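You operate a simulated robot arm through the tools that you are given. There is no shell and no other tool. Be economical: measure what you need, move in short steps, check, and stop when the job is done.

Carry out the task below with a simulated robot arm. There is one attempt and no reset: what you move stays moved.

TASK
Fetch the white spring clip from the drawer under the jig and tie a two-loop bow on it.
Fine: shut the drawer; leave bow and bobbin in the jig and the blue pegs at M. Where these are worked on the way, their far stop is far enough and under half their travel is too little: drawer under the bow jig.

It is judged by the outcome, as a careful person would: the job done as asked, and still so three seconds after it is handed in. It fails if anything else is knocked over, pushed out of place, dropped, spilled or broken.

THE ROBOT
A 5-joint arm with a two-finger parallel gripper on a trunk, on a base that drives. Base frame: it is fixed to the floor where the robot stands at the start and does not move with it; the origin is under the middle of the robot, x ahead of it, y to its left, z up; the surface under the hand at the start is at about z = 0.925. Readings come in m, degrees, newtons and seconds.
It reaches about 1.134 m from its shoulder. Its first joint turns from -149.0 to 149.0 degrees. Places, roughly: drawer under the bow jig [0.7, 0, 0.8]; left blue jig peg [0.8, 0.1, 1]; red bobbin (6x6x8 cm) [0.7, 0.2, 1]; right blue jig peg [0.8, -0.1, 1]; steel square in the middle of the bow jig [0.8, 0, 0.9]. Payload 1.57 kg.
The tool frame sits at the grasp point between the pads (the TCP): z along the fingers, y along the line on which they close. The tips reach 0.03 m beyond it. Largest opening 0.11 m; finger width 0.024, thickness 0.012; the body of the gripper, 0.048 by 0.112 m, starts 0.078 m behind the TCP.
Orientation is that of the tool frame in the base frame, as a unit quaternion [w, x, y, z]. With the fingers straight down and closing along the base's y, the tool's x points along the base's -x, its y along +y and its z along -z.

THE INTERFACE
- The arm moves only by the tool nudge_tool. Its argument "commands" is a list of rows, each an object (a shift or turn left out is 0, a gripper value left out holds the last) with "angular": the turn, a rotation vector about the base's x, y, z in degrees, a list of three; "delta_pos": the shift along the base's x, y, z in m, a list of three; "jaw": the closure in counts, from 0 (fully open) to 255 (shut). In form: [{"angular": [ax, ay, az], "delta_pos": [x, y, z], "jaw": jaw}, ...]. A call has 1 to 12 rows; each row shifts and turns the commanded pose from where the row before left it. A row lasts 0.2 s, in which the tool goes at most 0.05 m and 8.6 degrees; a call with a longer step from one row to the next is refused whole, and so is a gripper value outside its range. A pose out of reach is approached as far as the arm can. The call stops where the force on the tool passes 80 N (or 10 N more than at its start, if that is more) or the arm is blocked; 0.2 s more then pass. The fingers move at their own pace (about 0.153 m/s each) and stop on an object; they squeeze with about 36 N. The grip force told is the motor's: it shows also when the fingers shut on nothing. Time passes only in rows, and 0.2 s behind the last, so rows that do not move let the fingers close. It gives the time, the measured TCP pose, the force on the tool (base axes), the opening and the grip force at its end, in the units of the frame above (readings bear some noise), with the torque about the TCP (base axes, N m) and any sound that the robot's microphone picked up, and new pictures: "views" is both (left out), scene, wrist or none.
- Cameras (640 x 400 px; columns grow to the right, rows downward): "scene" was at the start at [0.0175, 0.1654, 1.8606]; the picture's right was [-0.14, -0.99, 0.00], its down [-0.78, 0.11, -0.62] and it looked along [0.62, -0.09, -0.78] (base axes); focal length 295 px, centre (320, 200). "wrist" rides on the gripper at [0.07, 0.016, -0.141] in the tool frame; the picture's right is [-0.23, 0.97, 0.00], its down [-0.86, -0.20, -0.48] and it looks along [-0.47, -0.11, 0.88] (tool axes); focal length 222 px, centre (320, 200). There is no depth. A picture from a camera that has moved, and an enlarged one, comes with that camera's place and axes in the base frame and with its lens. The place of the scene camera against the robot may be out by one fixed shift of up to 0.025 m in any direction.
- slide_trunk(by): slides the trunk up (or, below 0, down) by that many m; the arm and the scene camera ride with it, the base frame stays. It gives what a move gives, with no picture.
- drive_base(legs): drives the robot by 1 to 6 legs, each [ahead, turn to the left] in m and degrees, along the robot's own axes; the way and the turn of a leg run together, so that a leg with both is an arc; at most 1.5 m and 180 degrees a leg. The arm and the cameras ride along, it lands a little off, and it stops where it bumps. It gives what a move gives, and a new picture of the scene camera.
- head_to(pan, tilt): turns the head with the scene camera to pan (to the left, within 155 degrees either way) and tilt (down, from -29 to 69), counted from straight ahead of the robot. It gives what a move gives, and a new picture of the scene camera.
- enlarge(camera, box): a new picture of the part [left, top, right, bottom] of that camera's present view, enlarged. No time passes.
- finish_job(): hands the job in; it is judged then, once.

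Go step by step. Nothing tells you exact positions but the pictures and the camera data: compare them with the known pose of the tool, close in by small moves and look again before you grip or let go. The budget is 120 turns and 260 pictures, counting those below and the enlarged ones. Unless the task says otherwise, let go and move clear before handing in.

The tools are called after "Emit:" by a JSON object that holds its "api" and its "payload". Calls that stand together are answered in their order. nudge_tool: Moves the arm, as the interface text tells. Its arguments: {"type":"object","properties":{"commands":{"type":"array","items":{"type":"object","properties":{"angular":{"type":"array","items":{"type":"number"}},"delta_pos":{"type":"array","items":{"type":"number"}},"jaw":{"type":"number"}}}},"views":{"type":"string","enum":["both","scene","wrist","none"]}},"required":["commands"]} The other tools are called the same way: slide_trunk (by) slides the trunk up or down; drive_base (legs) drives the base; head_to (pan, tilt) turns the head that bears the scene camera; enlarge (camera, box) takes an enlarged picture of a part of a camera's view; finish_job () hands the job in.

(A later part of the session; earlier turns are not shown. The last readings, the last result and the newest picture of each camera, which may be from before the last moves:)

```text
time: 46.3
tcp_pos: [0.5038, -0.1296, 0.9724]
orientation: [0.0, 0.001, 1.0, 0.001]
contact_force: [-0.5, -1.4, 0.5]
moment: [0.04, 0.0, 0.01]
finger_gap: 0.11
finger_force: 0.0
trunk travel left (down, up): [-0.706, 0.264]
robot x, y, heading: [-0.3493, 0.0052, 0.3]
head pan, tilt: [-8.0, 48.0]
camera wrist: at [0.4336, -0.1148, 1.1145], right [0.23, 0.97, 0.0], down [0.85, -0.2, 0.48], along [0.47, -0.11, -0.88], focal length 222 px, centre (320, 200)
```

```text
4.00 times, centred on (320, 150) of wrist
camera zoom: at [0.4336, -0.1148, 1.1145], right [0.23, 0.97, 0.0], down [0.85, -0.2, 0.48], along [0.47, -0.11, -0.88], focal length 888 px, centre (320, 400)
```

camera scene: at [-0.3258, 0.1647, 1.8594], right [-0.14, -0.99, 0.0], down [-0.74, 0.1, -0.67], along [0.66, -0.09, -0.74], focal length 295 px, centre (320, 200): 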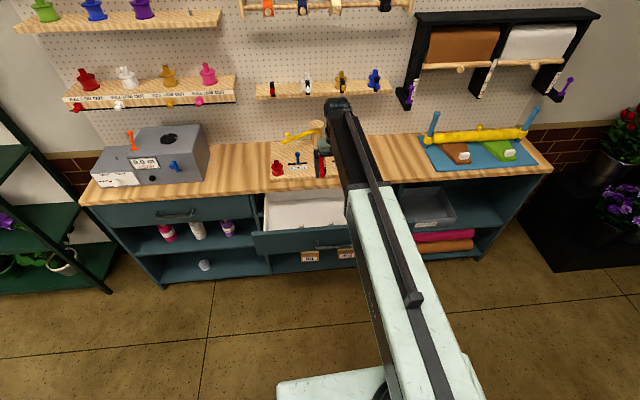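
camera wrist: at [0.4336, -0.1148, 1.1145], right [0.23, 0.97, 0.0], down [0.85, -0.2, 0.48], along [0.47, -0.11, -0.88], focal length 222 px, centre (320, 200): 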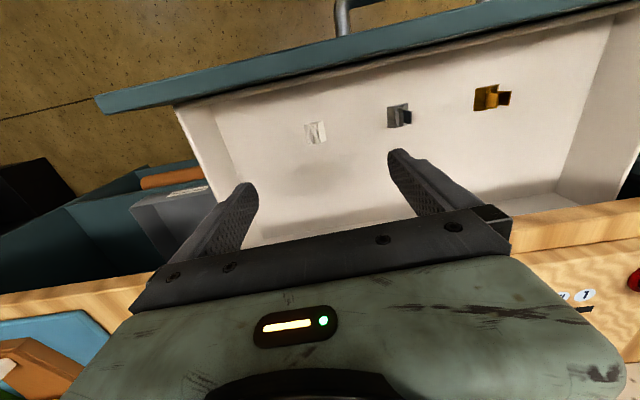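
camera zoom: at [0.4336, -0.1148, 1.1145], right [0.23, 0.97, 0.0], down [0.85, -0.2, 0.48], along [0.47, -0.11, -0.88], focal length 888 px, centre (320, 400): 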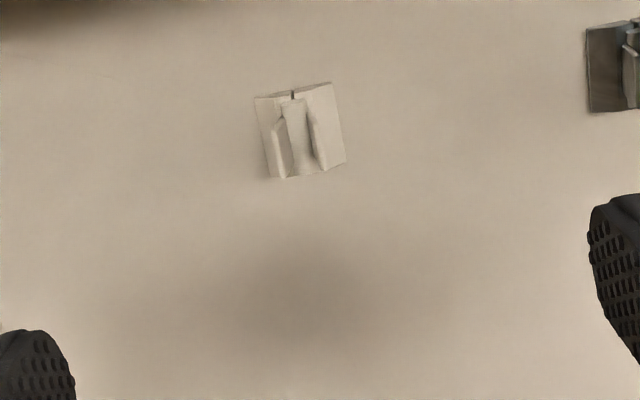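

Triangulating, the clip sits at about (0.515, −0.143, 0.72) on the drawer floor, aligned with the axes. I'll close in further to see its fin.

Emit:
{"api": "nudge_tool", "payload": {"commands": [{"delta_pos": [0.011, -0.013, 0]}], "views": "none"}}

Emit:
{"api": "slide_trunk", "payload": {"by": -0.16}}

Emit:
{"api": "nudge_tool", "payload": {"commands": [{}], "views": "wrist"}}

Emit:
{"api": "enlarge", "payload": {"camera": "wrist", "box": [240, 120, 400, 220]}}

```text
time: 46.7
tcp_pos: [0.5156, -0.1457, 0.9723]
orientation: [-0.001, 0.002, 1.0, 0.0]
contact_force: [0.4, 0.5, 0.3]
moment: [-0.02, -0.01, 0.0]
finger_gap: 0.1101
finger_force: 0.0
trunk travel left (down, up): [-0.706, 0.264]
robot x, y, heading: [-0.3485, 0.0044, 0.4]
head pan, tilt: [-8.0, 48.0]
```

```text
time: 48.5
tcp_pos: [0.5137, -0.1449, 0.8131]
orientation: [-0.001, 0.002, 1.0, 0.0]
contact_force: [1.0, -0.4, -0.2]
moment: [0.01, 0.01, 0.03]
finger_gap: 0.1098
finger_force: 0.1
trunk travel left (down, up): [-0.546, 0.424]
robot x, y, heading: [-0.3493, 0.0082, 0.1]
head pan, tilt: [-8.0, 48.0]
```

```text
time: 48.9
tcp_pos: [0.516, -0.1443, 0.8126]
orientation: [0.0, 0.002, 1.0, 0.0]
contact_force: [0.6, -0.4, 0.1]
moment: [-0.01, -0.02, -0.01]
finger_gap: 0.1101
finger_force: 0.0
trunk travel left (down, up): [-0.546, 0.424]
robot x, y, heading: [-0.3485, 0.0085, 0.3]
head pan, tilt: [-8.0, 48.0]
camera wrist: at [0.4453, -0.1283, 0.9545], right [0.23, 0.97, 0.0], down [0.85, -0.2, 0.48], along [0.47, -0.11, -0.88], focal length 222 px, centre (320, 200)
```

wrist: 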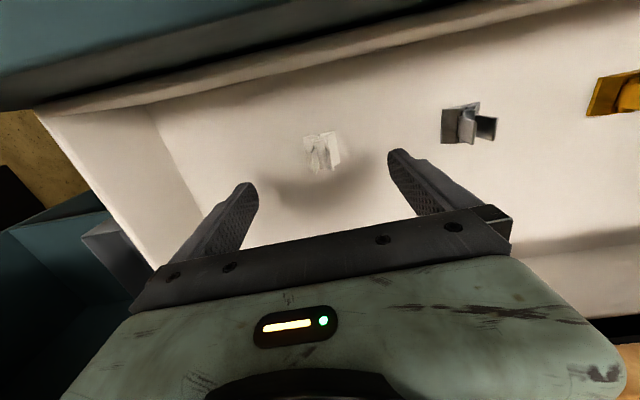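

```text
4.00 times, centred on (320, 170) of wrist
camera zoom: at [0.4453, -0.1283, 0.9545], right [0.23, 0.97, 0.0], down [0.85, -0.2, 0.48], along [0.47, -0.11, -0.88], focal length 888 px, centre (320, 320)
```

zoom: 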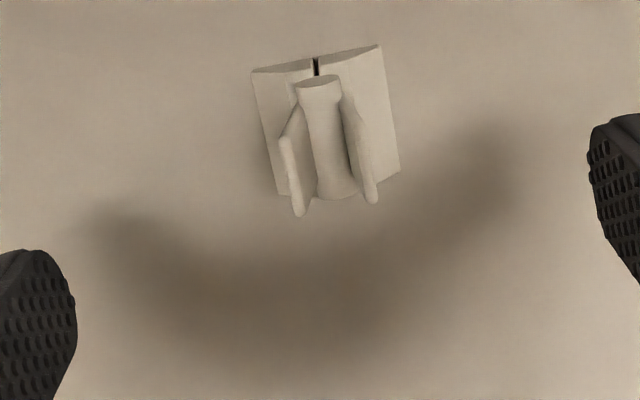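

The clip has a split base (about 35 mm), a barrel along x and two upright wings. I'll grip the wings across y with the tips just above the base.

Emit:
{"api": "nudge_tool", "payload": {"commands": [{"delta_pos": [-0.003, 0.002, 0], "jaw": 110}, {"jaw": 110}], "views": "none"}}

Emit:
{"api": "slide_trunk", "payload": {"by": -0.05}}

Emit:
{"api": "nudge_tool", "payload": {"commands": [{}], "views": "wrist"}}

Emit:
{"api": "enlarge", "payload": {"camera": "wrist", "box": [240, 120, 400, 220]}}

```text
time: 49.5
tcp_pos: [0.5121, -0.1421, 0.8125]
orientation: [-0.001, 0.002, 1.0, -0.001]
contact_force: [0.7, -0.3, -0.1]
moment: [0.01, -0.01, -0.01]
finger_gap: 0.0625
finger_force: 0.0
trunk travel left (down, up): [-0.546, 0.424]
robot x, y, heading: [-0.3428, 0.0039, 0.3]
head pan, tilt: [-8.0, 48.0]
```

```text
time: 50.4
tcp_pos: [0.5128, -0.1415, 0.7631]
orientation: [0.001, 0.002, 1.0, -0.001]
contact_force: [0.2, 0.2, 0.2]
moment: [-0.01, 0.03, 0.02]
finger_gap: 0.0623
finger_force: 0.0
trunk travel left (down, up): [-0.496, 0.474]
robot x, y, heading: [-0.3488, 0.0082, 0.1]
head pan, tilt: [-8.0, 48.0]
```

```text
time: 50.8
tcp_pos: [0.5127, -0.1422, 0.7623]
orientation: [0.001, 0.002, 1.0, 0.0]
contact_force: [0.4, -0.1, 0.2]
moment: [-0.02, -0.01, -0.01]
finger_gap: 0.0627
finger_force: 0.1
trunk travel left (down, up): [-0.496, 0.474]
robot x, y, heading: [-0.3508, 0.0082, 0.3]
head pan, tilt: [-8.0, 48.0]
camera wrist: at [0.4425, -0.1259, 0.9045], right [0.23, 0.97, 0.0], down [0.85, -0.2, 0.48], along [0.47, -0.11, -0.88], focal length 222 px, centre (320, 200)
```

wrist: 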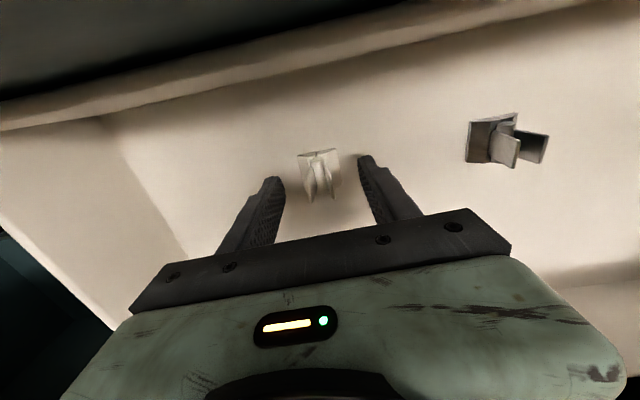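

```text
4.00 times, centred on (320, 170) of wrist
camera zoom: at [0.4425, -0.1259, 0.9045], right [0.23, 0.97, 0.0], down [0.85, -0.2, 0.48], along [0.47, -0.11, -0.88], focal length 888 px, centre (320, 320)
```

zoom: 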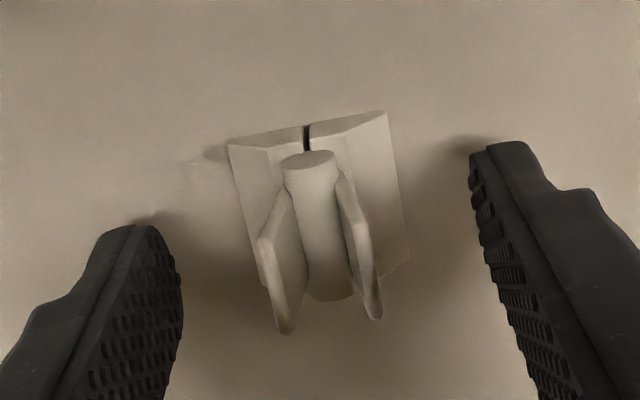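

The tips bracket the clip well. Closing.

Emit:
{"api": "nudge_tool", "payload": {"commands": [{"jaw": 255}, {"jaw": 255}, {"jaw": 255}], "views": "wrist"}}

Emit:
{"api": "enlarge", "payload": {"camera": "wrist", "box": [240, 120, 400, 220]}}

```text
time: 51.6
tcp_pos: [0.5111, -0.1422, 0.7625]
orientation: [0.0, 0.002, 1.0, 0.0]
contact_force: [-0.6, -0.2, -0.8]
moment: [-0.03, -0.02, 0.02]
finger_gap: 0.0179
finger_force: 32.9
trunk travel left (down, up): [-0.496, 0.474]
robot x, y, heading: [-0.3487, 0.0112, 0.2]
head pan, tilt: [-8.0, 48.0]
camera wrist: at [0.4425, -0.1259, 0.9045], right [0.23, 0.97, 0.0], down [0.85, -0.2, 0.48], along [0.47, -0.11, -0.88], focal length 222 px, centre (320, 200)
```

wrist: 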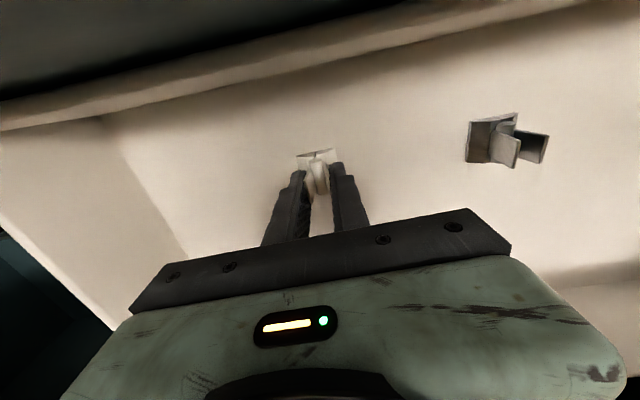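

```text
4.00 times, centred on (320, 170) of wrist
camera zoom: at [0.4425, -0.1259, 0.9045], right [0.23, 0.97, 0.0], down [0.85, -0.2, 0.48], along [0.47, -0.11, -0.88], focal length 888 px, centre (320, 320)
```

zoom: 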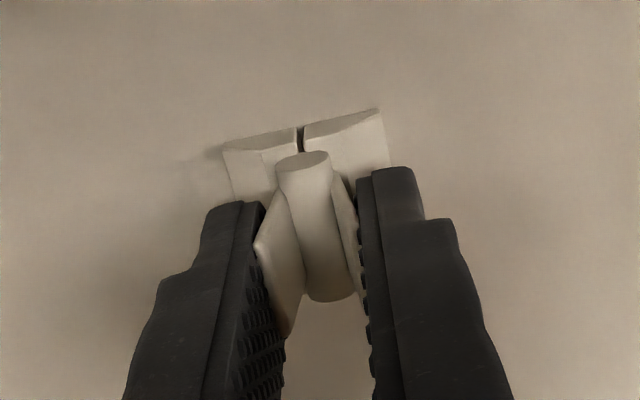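

The white clip is gripped (gap 18 mm, force on). Lifting it out of the drawer.

Emit:
{"api": "slide_trunk", "payload": {"by": 0.4}}

Emit:
{"api": "nudge_tool", "payload": {"commands": [{}], "views": "both"}}

Emit:
{"api": "enlarge", "payload": {"camera": "scene", "box": [255, 115, 375, 190]}}

Emit:
{"api": "enlarge", "payload": {"camera": "wrist", "box": [260, 130, 380, 205]}}

```text
time: 55.5
tcp_pos: [0.512, -0.142, 1.1628]
orientation: [0.001, 0.001, 1.0, -0.001]
contact_force: [-0.2, -0.6, -0.7]
moment: [0.03, -0.02, 0.02]
finger_gap: 0.018
finger_force: 32.7
trunk travel left (down, up): [-0.896, 0.074]
robot x, y, heading: [-0.3465, 0.0073, 0.3]
head pan, tilt: [-8.0, 48.0]
```

```text
time: 55.9
tcp_pos: [0.5124, -0.1422, 1.1628]
orientation: [0.0, 0.002, 1.0, 0.0]
contact_force: [0.0, -0.5, -0.9]
moment: [-0.01, -0.01, -0.02]
finger_gap: 0.0179
finger_force: 31.8
trunk travel left (down, up): [-0.896, 0.074]
robot x, y, heading: [-0.3465, 0.0097, 0.1]
head pan, tilt: [-8.0, 48.0]
camera scene: at [-0.3267, 0.1648, 1.8694], right [-0.14, -0.99, 0.0], down [-0.74, 0.1, -0.67], along [0.66, -0.09, -0.74], focal length 295 px, centre (320, 200)
camera wrist: at [0.4426, -0.1259, 1.3045], right [0.23, 0.97, 0.0], down [0.85, -0.2, 0.48], along [0.47, -0.11, -0.88], focal length 222 px, centre (320, 200)
```

scene: 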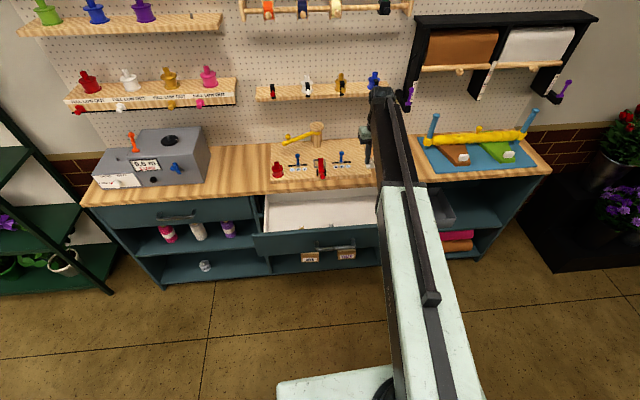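
wrist: 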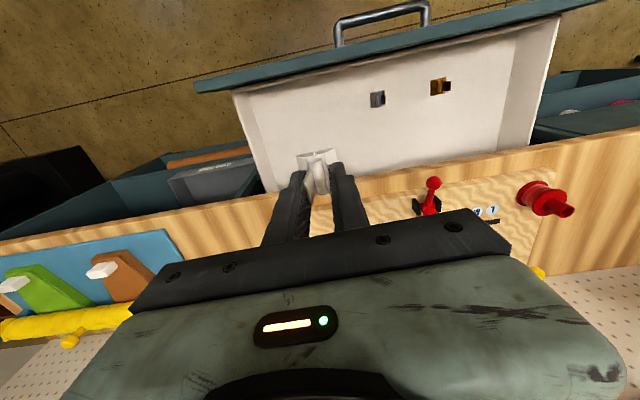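

```text
5.33 times, centred on (315, 152) of scene
camera zoom: at [-0.3267, 0.1648, 1.8694], right [-0.14, -0.99, 0.0], down [-0.74, 0.1, -0.67], along [0.66, -0.09, -0.74], focal length 1573 px, centre (347, 453)
```

zoom: 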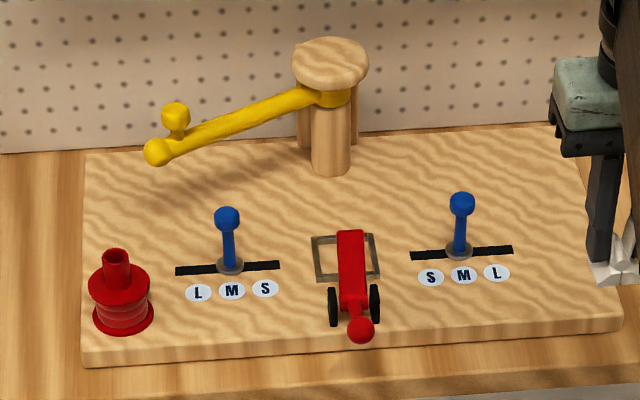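

```text
5.33 times, centred on (320, 168) of wrist
camera zoom: at [0.4426, -0.1259, 1.3045], right [0.23, 0.97, 0.0], down [0.85, -0.2, 0.48], along [0.47, -0.11, -0.88], focal length 1185 px, centre (320, 373)
```

zoom: 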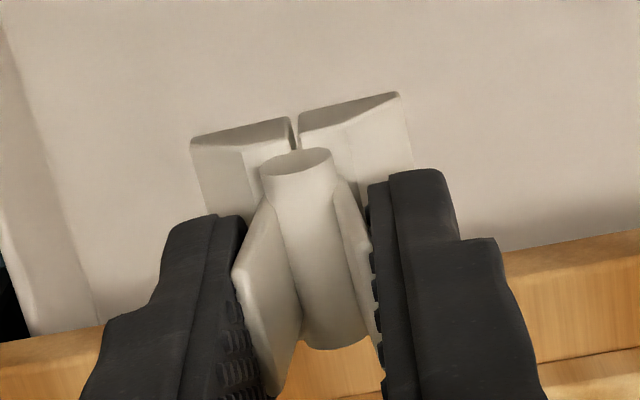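

The lever's red plate is actually raised (open) above the square, so the clip can go into the square from above. I'll drive ahead 0.25 m and move over the square at (0.759, 0.022).

Emit:
{"api": "drive_base", "payload": {"legs": [[0.25, 0]]}}

Emit:
{"api": "nudge_tool", "payload": {"commands": [{"delta_pos": [0, 0.045, 0]}, {"delta_pos": [0, 0.045, 0]}, {"delta_pos": [0, 0.045, 0]}, {"delta_pos": [0, 0.029, 0]}]}}

Emit:
{"api": "enlarge", "payload": {"camera": "wrist", "box": [220, 100, 420, 225]}}

```text
time: 57.7
tcp_pos: [0.7596, -0.1437, 1.1629]
orientation: [-0.001, 0.003, 1.0, 0.0]
contact_force: [-0.2, -0.5, -0.3]
moment: [0.01, 0.02, -0.06]
finger_gap: 0.0179
finger_force: 32.0
trunk travel left (down, up): [-0.896, 0.074]
robot x, y, heading: [-0.0964, 0.0072, 0.3]
head pan, tilt: [-8.0, 48.0]
camera scene: at [-0.077, 0.1655, 1.8693], right [-0.14, -0.99, 0.0], down [-0.74, 0.1, -0.67], along [0.66, -0.09, -0.74], focal length 295 px, centre (320, 200)
```

scene: 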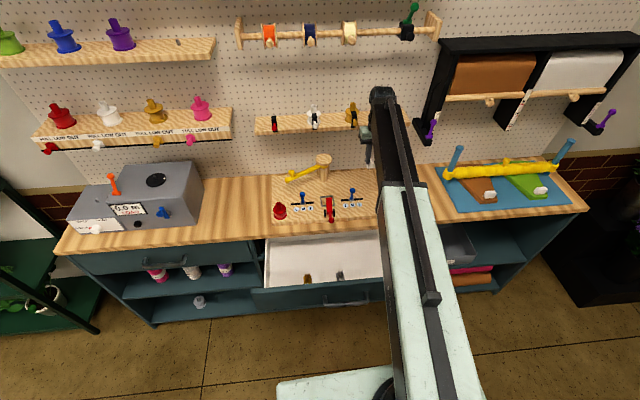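

```text
time: 58.7
tcp_pos: [0.7585, 0.0207, 1.1625]
orientation: [0.001, 0.002, 1.0, -0.001]
contact_force: [-0.4, -1.2, -0.9]
moment: [-0.03, 0.0, -0.01]
finger_gap: 0.0177
finger_force: 33.1
trunk travel left (down, up): [-0.896, 0.074]
robot x, y, heading: [-0.0977, 0.0059, 0.0]
head pan, tilt: [-8.0, 48.0]
camera scene: at [-0.0781, 0.1662, 1.8693], right [-0.14, -0.99, 0.0], down [-0.74, 0.1, -0.67], along [0.66, -0.09, -0.74], focal length 295 px, centre (320, 200)
camera wrist: at [0.6897, 0.0374, 1.3045], right [0.23, 0.97, 0.0], down [0.85, -0.2, 0.48], along [0.46, -0.11, -0.88], focal length 222 px, centre (320, 200)
```

scene: 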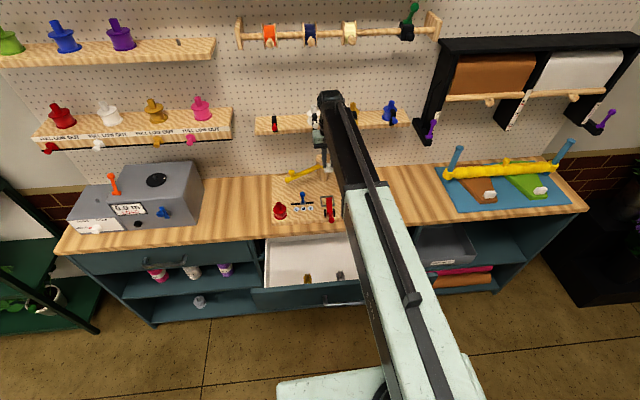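
wrist: 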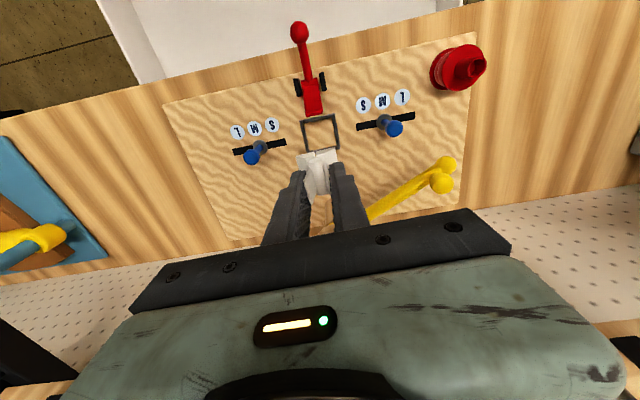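

```text
3.20 times, centred on (320, 162) of wrist
camera zoom: at [0.6897, 0.0374, 1.3045], right [0.23, 0.97, 0.0], down [0.85, -0.2, 0.48], along [0.46, -0.11, -0.88], focal length 711 px, centre (320, 320)
```

zoom: 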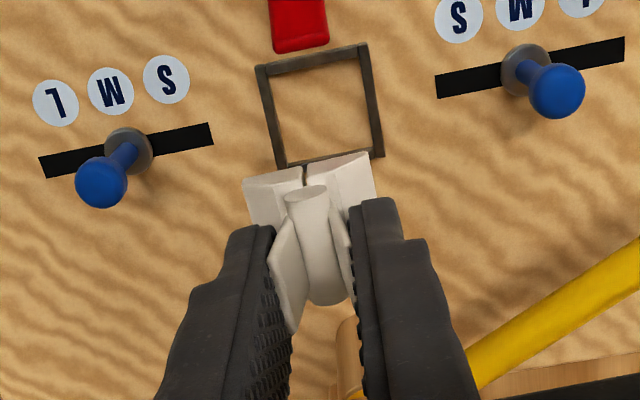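

The square's centre is at (0.764, 0.020). I'll shift 5 mm ahead and lower most of the way, then check.

Emit:
{"api": "nudge_tool", "payload": {"commands": [{"delta_pos": [0.005, 0, 0]}], "views": "none"}}

Emit:
{"api": "slide_trunk", "payload": {"by": -0.145}}

Emit:
{"api": "nudge_tool", "payload": {"commands": [{}], "views": "both"}}

Emit:
{"api": "enlarge", "payload": {"camera": "wrist", "box": [220, 100, 420, 225]}}

```text
time: 59.1
tcp_pos: [0.7642, 0.0193, 1.162]
orientation: [0.0, 0.004, 1.0, 0.0]
contact_force: [0.3, 0.1, -0.5]
moment: [0.0, -0.05, 0.03]
finger_gap: 0.0177
finger_force: 32.6
trunk travel left (down, up): [-0.896, 0.074]
robot x, y, heading: [-0.1004, 0.0061, 0.1]
head pan, tilt: [-8.0, 48.0]
```

```text
time: 60.8
tcp_pos: [0.7644, 0.0198, 1.0186]
orientation: [0.0, 0.003, 1.0, 0.0]
contact_force: [-0.6, -0.3, -0.3]
moment: [0.02, -0.01, 0.0]
finger_gap: 0.0178
finger_force: 32.6
trunk travel left (down, up): [-0.751, 0.219]
robot x, y, heading: [-0.103, 0.0084, 0.2]
head pan, tilt: [-8.0, 48.0]
```

```text
time: 61.2
tcp_pos: [0.7629, 0.0199, 1.0183]
orientation: [0.0, 0.003, 1.0, 0.0]
contact_force: [1.1, 0.6, -0.8]
moment: [0.04, 0.01, 0.04]
finger_gap: 0.0178
finger_force: 32.8
trunk travel left (down, up): [-0.751, 0.219]
robot x, y, heading: [-0.1003, 0.007, 0.0]
head pan, tilt: [-8.0, 48.0]
camera scene: at [-0.0781, 0.1656, 1.7244], right [-0.14, -0.99, 0.0], down [-0.74, 0.1, -0.67], along [0.66, -0.09, -0.74], focal length 295 px, centre (320, 200)
camera wrist: at [0.6946, 0.0361, 1.1595], right [0.23, 0.97, 0.0], down [0.85, -0.2, 0.48], along [0.46, -0.11, -0.88], focal length 222 px, centre (320, 200)
```

scene: 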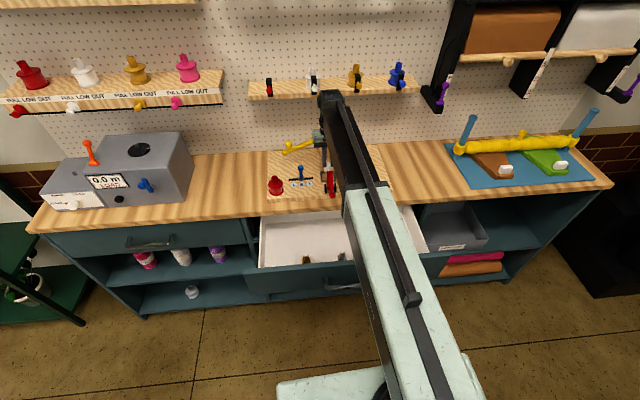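
wrist: 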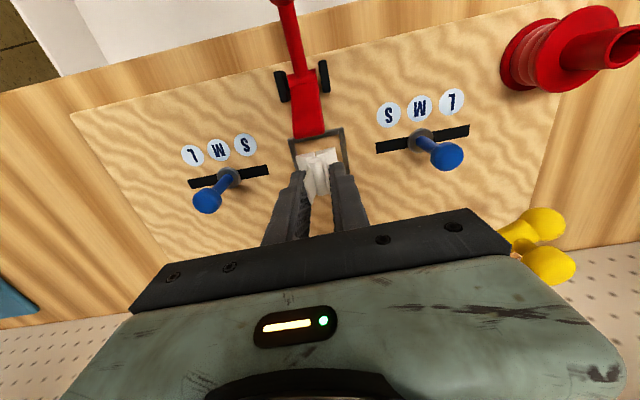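

```text
3.20 times, centred on (320, 162) of wrist
camera zoom: at [0.6946, 0.0361, 1.1595], right [0.23, 0.97, 0.0], down [0.85, -0.2, 0.48], along [0.46, -0.11, -0.88], focal length 711 px, centre (320, 320)
```

zoom: 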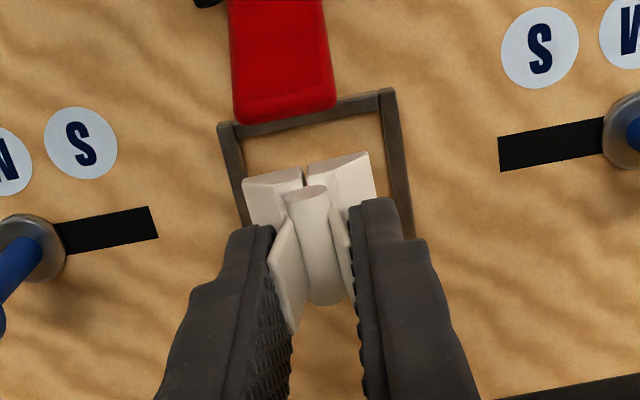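

The clip lines up with the square. Lowering in small steps, watching force.

Emit:
{"api": "slide_trunk", "payload": {"by": -0.024}}

Emit:
{"api": "slide_trunk", "payload": {"by": -0.006}}

Emit:
{"api": "nudge_tool", "payload": {"commands": [{}], "views": "wrist"}}

Emit:
{"api": "enlarge", "payload": {"camera": "wrist", "box": [220, 100, 420, 225]}}

```text
time: 61.9
tcp_pos: [0.7641, 0.0202, 0.9942]
orientation: [0.0, 0.003, 1.0, 0.0]
contact_force: [-0.4, -0.1, -1.2]
moment: [-0.02, -0.01, -0.01]
finger_gap: 0.0179
finger_force: 32.5
trunk travel left (down, up): [-0.727, 0.243]
robot x, y, heading: [-0.0903, 0.0043, 0.1]
head pan, tilt: [-8.0, 48.0]
```

```text
time: 62.4
tcp_pos: [0.7637, 0.0202, 0.9874]
orientation: [0.0, 0.004, 1.0, -0.001]
contact_force: [0.1, 0.4, -0.4]
moment: [0.0, -0.01, -0.03]
finger_gap: 0.0178
finger_force: 32.3
trunk travel left (down, up): [-0.721, 0.249]
robot x, y, heading: [-0.0977, 0.007, 0.1]
head pan, tilt: [-8.0, 48.0]
```

```text
time: 62.8
tcp_pos: [0.765, 0.0205, 0.9878]
orientation: [-0.001, 0.003, 1.0, 0.0]
contact_force: [0.1, 0.1, -0.8]
moment: [-0.02, -0.01, 0.0]
finger_gap: 0.0178
finger_force: 32.5
trunk travel left (down, up): [-0.721, 0.249]
robot x, y, heading: [-0.0987, 0.0098, -0.3]
head pan, tilt: [-8.0, 48.0]
camera wrist: at [0.6945, 0.0361, 1.1295], right [0.23, 0.97, 0.0], down [0.85, -0.2, 0.48], along [0.46, -0.11, -0.88], focal length 222 px, centre (320, 200)
```

wrist: 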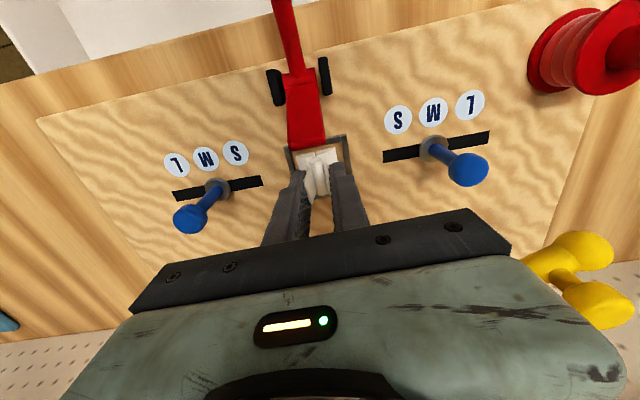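

```text
3.20 times, centred on (320, 162) of wrist
camera zoom: at [0.6945, 0.0361, 1.1295], right [0.23, 0.97, 0.0], down [0.85, -0.2, 0.48], along [0.46, -0.11, -0.88], focal length 711 px, centre (320, 320)
```

zoom: 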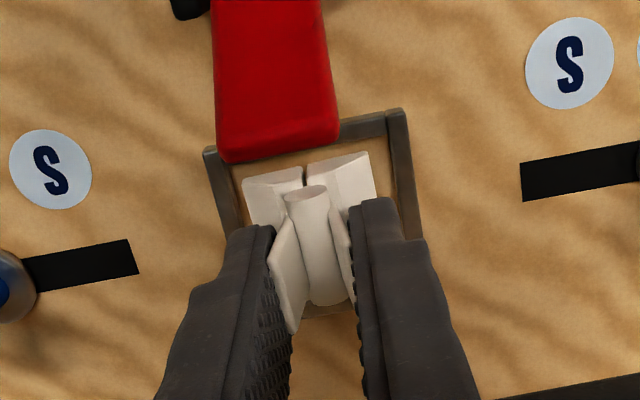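

The clip is inside the frame outline. A few more millimetres down until it touches.

Emit:
{"api": "slide_trunk", "payload": {"by": -0.004}}

Emit:
{"api": "slide_trunk", "payload": {"by": -0.004}}

Emit:
{"api": "nudge_tool", "payload": {"commands": [{}], "views": "wrist"}}

Emit:
{"api": "enlarge", "payload": {"camera": "wrist", "box": [220, 100, 420, 225]}}

```text
time: 63.4
tcp_pos: [0.7626, 0.0202, 0.9836]
orientation: [0.0, 0.003, 1.0, 0.0]
contact_force: [0.5, -0.4, -0.7]
moment: [0.0, 0.0, 0.05]
finger_gap: 0.018
finger_force: 32.1
trunk travel left (down, up): [-0.717, 0.253]
robot x, y, heading: [-0.0989, 0.0081, 0.1]
head pan, tilt: [-8.0, 48.0]
```

```text
time: 63.9
tcp_pos: [0.7643, 0.0201, 0.9797]
orientation: [-0.001, 0.004, 1.0, -0.001]
contact_force: [-0.4, 0.5, -0.5]
moment: [0.03, -0.02, 0.02]
finger_gap: 0.0178
finger_force: 32.7
trunk travel left (down, up): [-0.713, 0.257]
robot x, y, heading: [-0.1011, 0.0062, 0.0]
head pan, tilt: [-8.0, 48.0]
```

```text
time: 64.3
tcp_pos: [0.7644, 0.0194, 0.9802]
orientation: [0.0, 0.003, 1.0, 0.0]
contact_force: [0.4, 0.3, -0.1]
moment: [-0.02, -0.02, 0.0]
finger_gap: 0.0181
finger_force: 32.2
trunk travel left (down, up): [-0.713, 0.257]
robot x, y, heading: [-0.1001, 0.0087, -0.0]
head pan, tilt: [-8.0, 48.0]
camera wrist: at [0.6945, 0.0361, 1.1215], right [0.23, 0.97, 0.0], down [0.85, -0.2, 0.48], along [0.46, -0.11, -0.88], focal length 222 px, centre (320, 200)
```

wrist: 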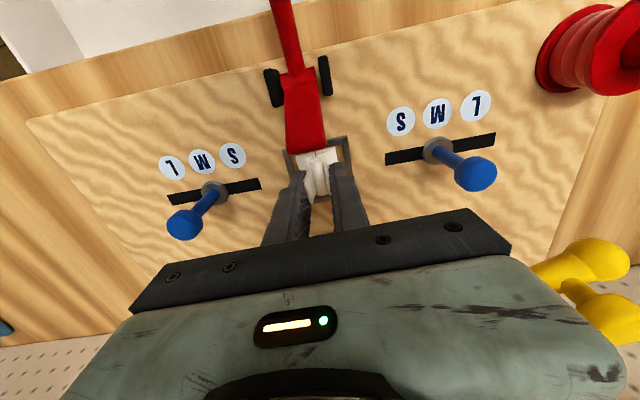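

```text
3.20 times, centred on (320, 162) of wrist
camera zoom: at [0.6945, 0.0361, 1.1215], right [0.23, 0.97, 0.0], down [0.85, -0.2, 0.48], along [0.46, -0.11, -0.88], focal length 711 px, centre (320, 320)
```

zoom: 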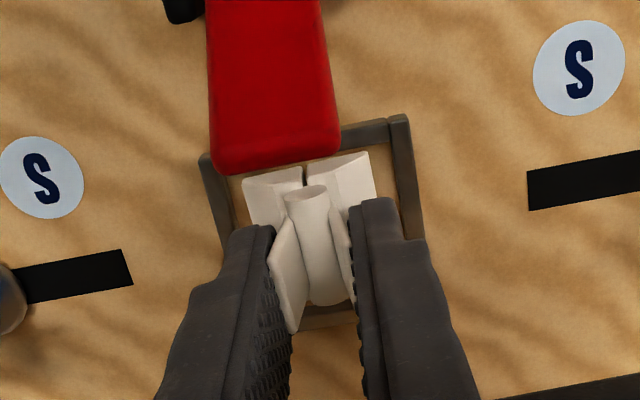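

No contact yet; continuing down slowly.

Emit:
{"api": "slide_trunk", "payload": {"by": -0.003}}

Emit:
{"api": "slide_trunk", "payload": {"by": -0.003}}

Emit:
{"api": "slide_trunk", "payload": {"by": -0.003}}

Emit:
{"api": "enlarge", "payload": {"camera": "wrist", "box": [220, 100, 420, 225]}}

```text
time: 64.8
tcp_pos: [0.764, 0.0191, 0.9775]
orientation: [0.0, 0.003, 1.0, 0.0]
contact_force: [0.0, -0.4, -1.1]
moment: [-0.02, 0.02, -0.02]
finger_gap: 0.0178
finger_force: 32.4
trunk travel left (down, up): [-0.71, 0.26]
robot x, y, heading: [-0.1029, 0.0054, 0.2]
head pan, tilt: [-8.0, 48.0]
```

```text
time: 65.3
tcp_pos: [0.7633, 0.0207, 0.9747]
orientation: [0.0, 0.004, 1.0, 0.0]
contact_force: [3.4, -0.2, 12.5]
moment: [0.04, 0.09, -0.01]
finger_gap: 0.0178
finger_force: 32.2
trunk travel left (down, up): [-0.707, 0.263]
robot x, y, heading: [-0.0985, 0.0091, 0.2]
head pan, tilt: [-8.0, 48.0]
```

```text
time: 65.8
tcp_pos: [0.7634, 0.0201, 0.9729]
orientation: [0.001, 0.004, 1.0, 0.0]
contact_force: [15.2, 0.0, 42.5]
moment: [0.05, 0.12, -0.01]
finger_gap: 0.0179
finger_force: 32.1
trunk travel left (down, up): [-0.704, 0.266]
robot x, y, heading: [-0.0972, 0.0109, -0.1]
head pan, tilt: [-8.0, 48.0]
```

```text
3.20 times, centred on (320, 162) of wrist
camera zoom: at [0.6927, 0.0361, 1.1147], right [0.23, 0.97, 0.0], down [0.85, -0.2, 0.48], along [0.47, -0.11, -0.88], focal length 711 px, centre (320, 320)
```

zoom: 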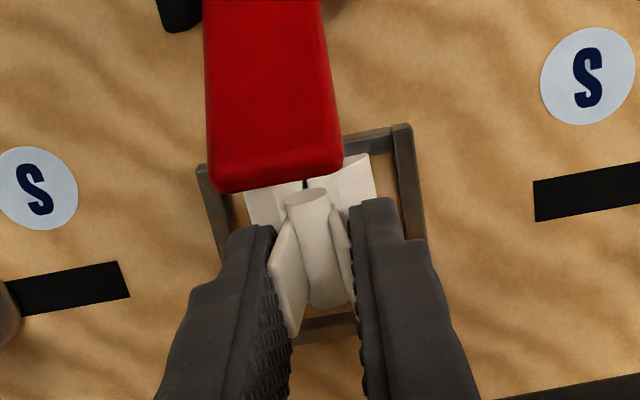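

Contact with the clip inside the frame. I'll ease off, open the fingers partly and inspect.

Emit:
{"api": "slide_trunk", "payload": {"by": 0.003}}

Emit:
{"api": "nudge_tool", "payload": {"commands": [{"jaw": 120}, {"jaw": 120}], "views": "none"}}

Emit:
{"api": "slide_trunk", "payload": {"by": 0.12}}

Emit:
{"api": "nudge_tool", "payload": {"commands": [{"delta_pos": [-0.01, 0, 0], "jaw": 60}], "views": "wrist"}}

Emit:
{"api": "enlarge", "payload": {"camera": "wrist", "box": [220, 80, 420, 205]}}

```text
time: 66.4
tcp_pos: [0.7629, 0.0198, 0.9729]
orientation: [-0.001, 0.003, 1.0, 0.0]
contact_force: [-0.9, -0.1, 2.2]
moment: [0.03, 0.07, 0.02]
finger_gap: 0.0178
finger_force: 32.2
trunk travel left (down, up): [-0.707, 0.263]
robot x, y, heading: [-0.098, 0.0097, 0.2]
head pan, tilt: [-8.0, 48.0]
```

```text
time: 67.0
tcp_pos: [0.7646, 0.0197, 0.9732]
orientation: [0.0, 0.003, 1.0, 0.0]
contact_force: [-0.2, -0.9, -0.3]
moment: [0.0, -0.01, -0.01]
finger_gap: 0.058
finger_force: 0.1
trunk travel left (down, up): [-0.707, 0.263]
robot x, y, heading: [-0.0994, 0.0114, -0.0]
head pan, tilt: [-8.0, 48.0]
```

```text
time: 68.5
tcp_pos: [0.7633, 0.0199, 1.0943]
orientation: [0.0, 0.003, 1.0, 0.0]
contact_force: [0.3, -0.5, 0.7]
moment: [0.01, 0.0, -0.03]
finger_gap: 0.0584
finger_force: 0.1
trunk travel left (down, up): [-0.827, 0.143]
robot x, y, heading: [-0.1008, 0.0064, -0.1]
head pan, tilt: [-8.0, 48.0]
```

```text
time: 68.9
tcp_pos: [0.7535, 0.0192, 1.0951]
orientation: [0.0, 0.003, 1.0, 0.0]
contact_force: [0.1, 0.1, 0.5]
moment: [-0.02, -0.01, -0.02]
finger_gap: 0.084
finger_force: 0.0
trunk travel left (down, up): [-0.827, 0.143]
robot x, y, heading: [-0.1009, 0.0116, 0.2]
head pan, tilt: [-8.0, 48.0]
camera wrist: at [0.6836, 0.0356, 1.2355], right [0.23, 0.97, 0.0], down [0.85, -0.2, 0.48], along [0.46, -0.11, -0.88], focal length 222 px, centre (320, 200)
```

wrist: 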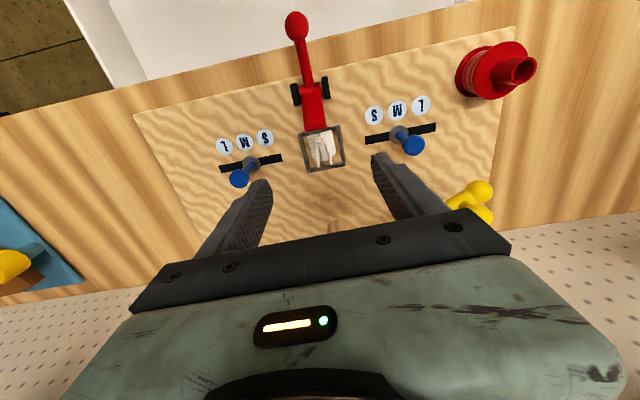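

```text
3.20 times, centred on (320, 142) of wrist
camera zoom: at [0.6836, 0.0356, 1.2355], right [0.23, 0.97, 0.0], down [0.85, -0.2, 0.48], along [0.46, -0.11, -0.88], focal length 711 px, centre (320, 384)
```

zoom: 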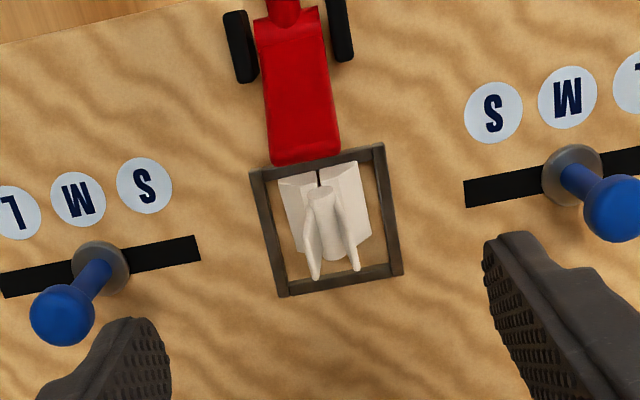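

The clip sits flat inside the square, both pegs stand at M. Now I inspect the bobbin, the yellow arm and the lever more closely for how the jig works.

Emit:
{"api": "enlarge", "payload": {"camera": "wrist", "box": [430, 30, 560, 111]}}

Emit:
{"api": "nudge_tool", "payload": {"commands": [{"delta_pos": [0, -0.045, 0], "jaw": 0}, {"delta_pos": [0, -0.045, 0]}, {"delta_pos": [0, -0.045, 0]}, {"delta_pos": [0, -0.045, 0]}, {"delta_pos": [0, -0.045, 0]}, {"delta_pos": [0, -0.045, 0]}, {"delta_pos": [-0.02, -0.04, 0]}], "views": "scene"}}

Emit:
{"api": "enlarge", "payload": {"camera": "scene", "box": [260, 120, 400, 208]}}

```text
4.92 times, centred on (495, 70) of wrist
camera zoom: at [0.6836, 0.0356, 1.2355], right [0.23, 0.97, 0.0], down [0.85, -0.2, 0.48], along [0.46, -0.11, -0.88], focal length 1094 px, centre (-542, 838)
```

zoom: 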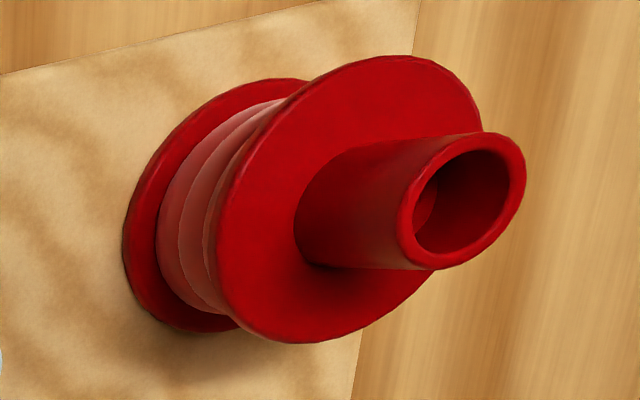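

```text
time: 70.5
tcp_pos: [0.7328, -0.2926, 1.0926]
orientation: [0.0, 0.002, 1.0, -0.001]
contact_force: [-0.1, 0.0, -0.9]
moment: [0.01, 0.02, 0.02]
finger_gap: 0.1101
finger_force: 0.0
trunk travel left (down, up): [-0.827, 0.143]
robot x, y, heading: [-0.0981, 0.0059, 0.1]
head pan, tilt: [-8.0, 48.0]
camera scene: at [-0.0784, 0.1653, 1.8004], right [-0.14, -0.99, 0.0], down [-0.74, 0.1, -0.67], along [0.66, -0.09, -0.74], focal length 295 px, centre (320, 200)
```

scene: 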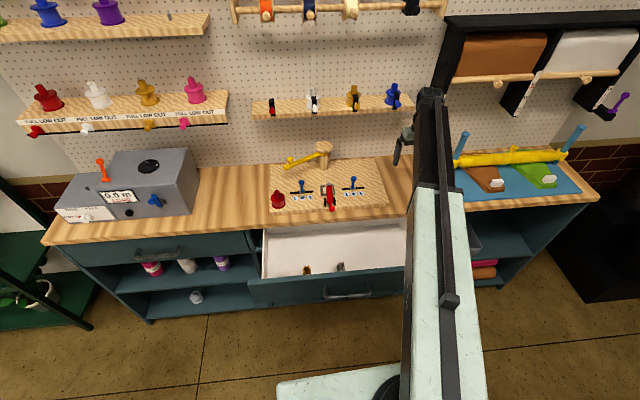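

```text
4.55 times, centred on (330, 164) of scene
camera zoom: at [-0.0784, 0.1653, 1.8004], right [-0.14, -0.99, 0.0], down [-0.74, 0.1, -0.67], along [0.66, -0.09, -0.74], focal length 1341 px, centre (274, 364)
```

zoom: 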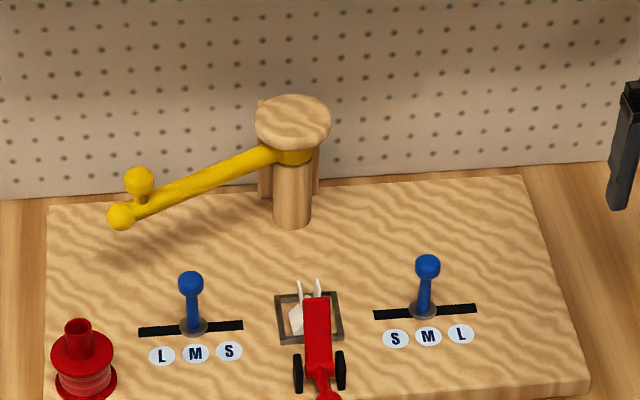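

The clip stands in the square with the raised red plate in front of it; the bobbin has a stem for gripping. Next I try the red lever: I'll go over its ball at (0.634, 0.024, 0.961).

Emit:
{"api": "nudge_tool", "payload": {"commands": [{"delta_pos": [-0.02, 0.045, 0]}, {"delta_pos": [-0.02, 0.045, 0]}, {"delta_pos": [-0.02, 0.045, 0]}, {"delta_pos": [-0.02, 0.045, 0]}, {"delta_pos": [-0.015, 0.045, 0]}, {"delta_pos": [-0.004, 0.045, 0], "jaw": 100}, {"delta_pos": [0, 0.046, 0]}], "views": "wrist"}}

Emit:
{"api": "enlarge", "payload": {"camera": "wrist", "box": [220, 80, 420, 205]}}

```text
time: 72.1
tcp_pos: [0.6338, 0.0256, 1.0941]
orientation: [0.0, 0.003, 1.0, 0.0]
contact_force: [0.1, -0.9, -1.3]
moment: [0.0, -0.01, 0.0]
finger_gap: 0.0667
finger_force: 0.0
trunk travel left (down, up): [-0.827, 0.143]
robot x, y, heading: [-0.0978, 0.0065, 0.1]
head pan, tilt: [-8.0, 48.0]
camera wrist: at [0.5654, 0.0417, 1.2355], right [0.23, 0.97, 0.0], down [0.85, -0.21, 0.48], along [0.46, -0.11, -0.88], focal length 222 px, centre (320, 200)
```

wrist: 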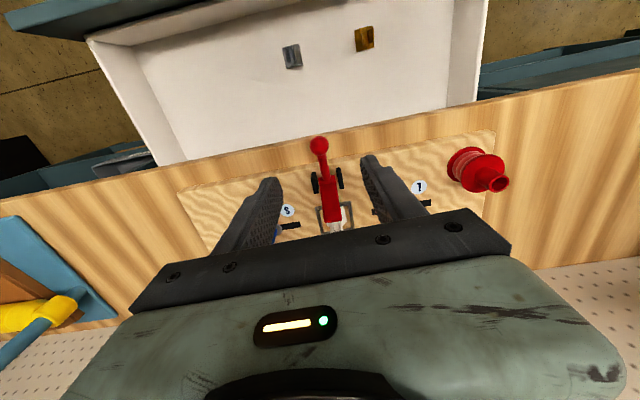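

```text
3.20 times, centred on (320, 142) of wrist
camera zoom: at [0.5654, 0.0417, 1.2355], right [0.23, 0.97, 0.0], down [0.85, -0.21, 0.48], along [0.46, -0.11, -0.88], focal length 711 px, centre (320, 384)
```

zoom: 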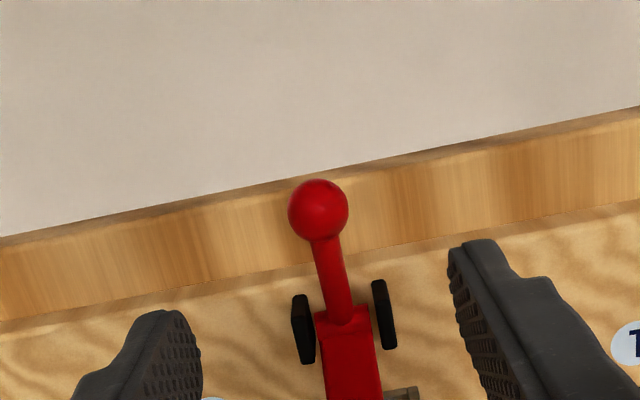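

The ball is at (0.634, 0.025). Lowering the open fingers around it.

Emit:
{"api": "slide_trunk", "payload": {"by": -0.12}}

Emit:
{"api": "nudge_tool", "payload": {"commands": [{}], "views": "wrist"}}

Emit:
{"api": "enlarge", "payload": {"camera": "wrist", "box": [220, 110, 420, 235]}}

```text
time: 73.6
tcp_pos: [0.6347, 0.0243, 0.9741]
orientation: [0.0, 0.003, 1.0, 0.0]
contact_force: [0.6, 1.0, 0.6]
moment: [-0.01, 0.0, 0.02]
finger_gap: 0.0674
finger_force: 0.2
trunk travel left (down, up): [-0.707, 0.263]
robot x, y, heading: [-0.0985, 0.0048, 0.3]
head pan, tilt: [-8.0, 48.0]
```

```text
time: 74.0
tcp_pos: [0.6345, 0.0253, 0.9733]
orientation: [0.0, 0.003, 1.0, 0.0]
contact_force: [-0.2, -0.1, 0.2]
moment: [0.02, -0.01, -0.03]
finger_gap: 0.0668
finger_force: 0.1
trunk travel left (down, up): [-0.707, 0.263]
robot x, y, heading: [-0.1005, 0.0079, 0.3]
head pan, tilt: [-8.0, 48.0]
camera wrist: at [0.5655, 0.0411, 1.1156], right [0.23, 0.97, 0.0], down [0.85, -0.2, 0.48], along [0.46, -0.11, -0.88], focal length 222 px, centre (320, 200)
```

wrist: 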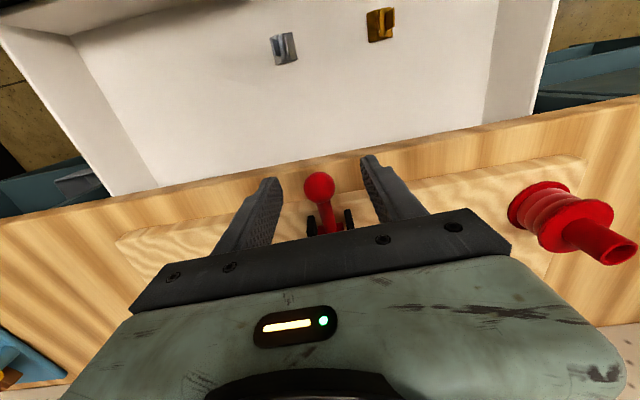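

```text
3.20 times, centred on (320, 172) of wrist
camera zoom: at [0.5655, 0.0411, 1.1156], right [0.23, 0.97, 0.0], down [0.85, -0.2, 0.48], along [0.46, -0.11, -0.88], focal length 711 px, centre (320, 288)
```

zoom: 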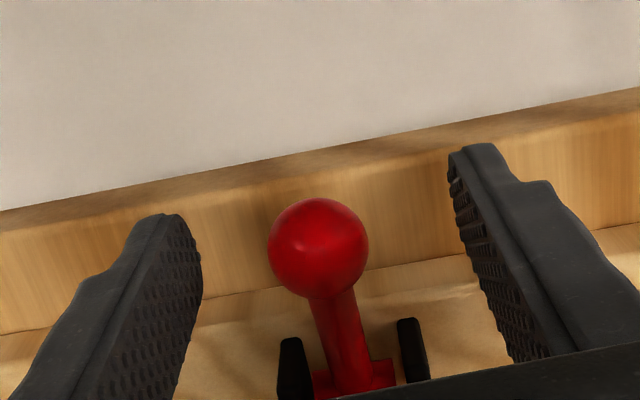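

Bracketed. Closing on the ball, then lifting gently along its arc.

Emit:
{"api": "nudge_tool", "payload": {"commands": [{"jaw": 255}, {"jaw": 255}, {"jaw": 255}], "views": "none"}}

Emit:
{"api": "nudge_tool", "payload": {"commands": [{"delta_pos": [0.0, 0, 0.008]}, {"delta_pos": [0.002, 0, 0.008]}], "views": "wrist"}}

```text
time: 74.8
tcp_pos: [0.6339, 0.0242, 0.9749]
orientation: [-0.001, 0.004, 1.0, -0.001]
contact_force: [-0.2, -4.3, -0.2]
moment: [-0.09, 0.01, 0.0]
finger_gap: 0.0234
finger_force: 35.0
trunk travel left (down, up): [-0.707, 0.263]
robot x, y, heading: [-0.0945, 0.0076, 0.1]
head pan, tilt: [-8.0, 48.0]
```

```text
time: 75.4
tcp_pos: [0.6347, 0.0242, 0.9754]
orientation: [-0.002, 0.003, 1.0, 0.0]
contact_force: [-15.8, -5.3, -9.0]
moment: [-0.03, 1.01, 0.0]
finger_gap: 0.0234
finger_force: 35.8
out of reach, approached as far as the arm can: row 1, 2
trunk travel left (down, up): [-0.707, 0.263]
robot x, y, heading: [-0.0988, 0.0071, 0.3]
head pan, tilt: [-8.0, 48.0]
camera wrist: at [0.5662, 0.0406, 1.1161], right [0.23, 0.97, 0.0], down [0.86, -0.2, 0.47], along [0.46, -0.11, -0.88], focal length 222 px, centre (320, 200)
```

wrist: 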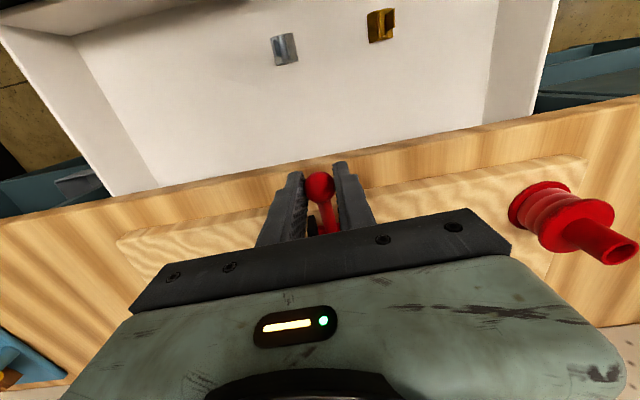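

The arm itself can't rise here; I'll lift with the trunk in small steps.

Emit:
{"api": "slide_trunk", "payload": {"by": 0.01}}

Emit:
{"api": "nudge_tool", "payload": {"commands": [{"delta_pos": [0.003, 0, 0]}], "views": "none"}}

Emit:
{"api": "slide_trunk", "payload": {"by": 0.01}}

Emit:
{"api": "nudge_tool", "payload": {"commands": [{"delta_pos": [0.004, 0, 0]}], "views": "wrist"}}

```text
time: 76.0
tcp_pos: [0.639, 0.0243, 0.9839]
orientation: [0.002, 0.003, 1.0, 0.001]
contact_force: [4.6, -5.1, -7.5]
moment: [-0.1, 0.18, 0.03]
finger_gap: 0.0231
finger_force: 35.7
trunk travel left (down, up): [-0.717, 0.253]
robot x, y, heading: [-0.0996, 0.0063, 0.0]
head pan, tilt: [-8.0, 48.0]
```

```text
time: 76.3
tcp_pos: [0.6398, 0.0241, 0.9831]
orientation: [-0.002, 0.004, 1.0, 0.0]
contact_force: [-9.8, -5.0, -12.0]
moment: [-0.07, 0.96, 0.0]
finger_gap: 0.0233
finger_force: 35.4
trunk travel left (down, up): [-0.717, 0.253]
robot x, y, heading: [-0.0983, 0.011, 0.2]
head pan, tilt: [-8.0, 48.0]
```

```text
time: 76.9
tcp_pos: [0.6446, 0.0244, 0.9928]
orientation: [0.001, 0.004, 1.0, 0.0]
contact_force: [11.6, -6.9, -9.2]
moment: [-0.1, -0.16, 0.02]
finger_gap: 0.0233
finger_force: 35.2
trunk travel left (down, up): [-0.727, 0.243]
robot x, y, heading: [-0.1015, 0.0056, 0.0]
head pan, tilt: [-8.0, 48.0]
```

```text
time: 77.3
tcp_pos: [0.6442, 0.0239, 0.9931]
orientation: [-0.003, 0.003, 1.0, 0.0]
contact_force: [-6.1, -6.8, -14.6]
moment: [-0.09, 0.96, 0.0]
finger_gap: 0.0236
finger_force: 35.4
trunk travel left (down, up): [-0.727, 0.243]
robot x, y, heading: [-0.0963, 0.0075, 0.1]
head pan, tilt: [-8.0, 48.0]
camera wrist: at [0.5751, 0.0403, 1.1352], right [0.23, 0.97, 0.0], down [0.86, -0.2, 0.47], along [0.46, -0.11, -0.88], focal length 222 px, centre (320, 200)
```

wrist: 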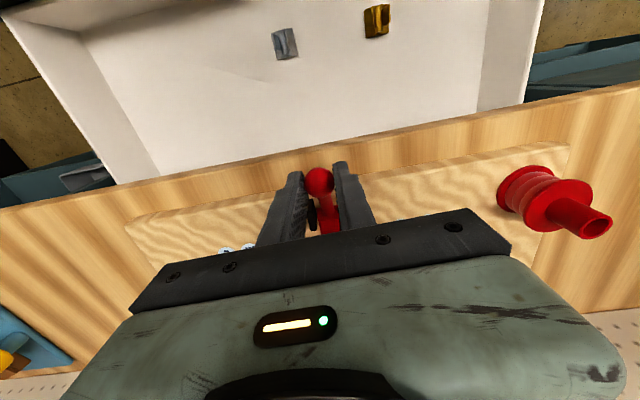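

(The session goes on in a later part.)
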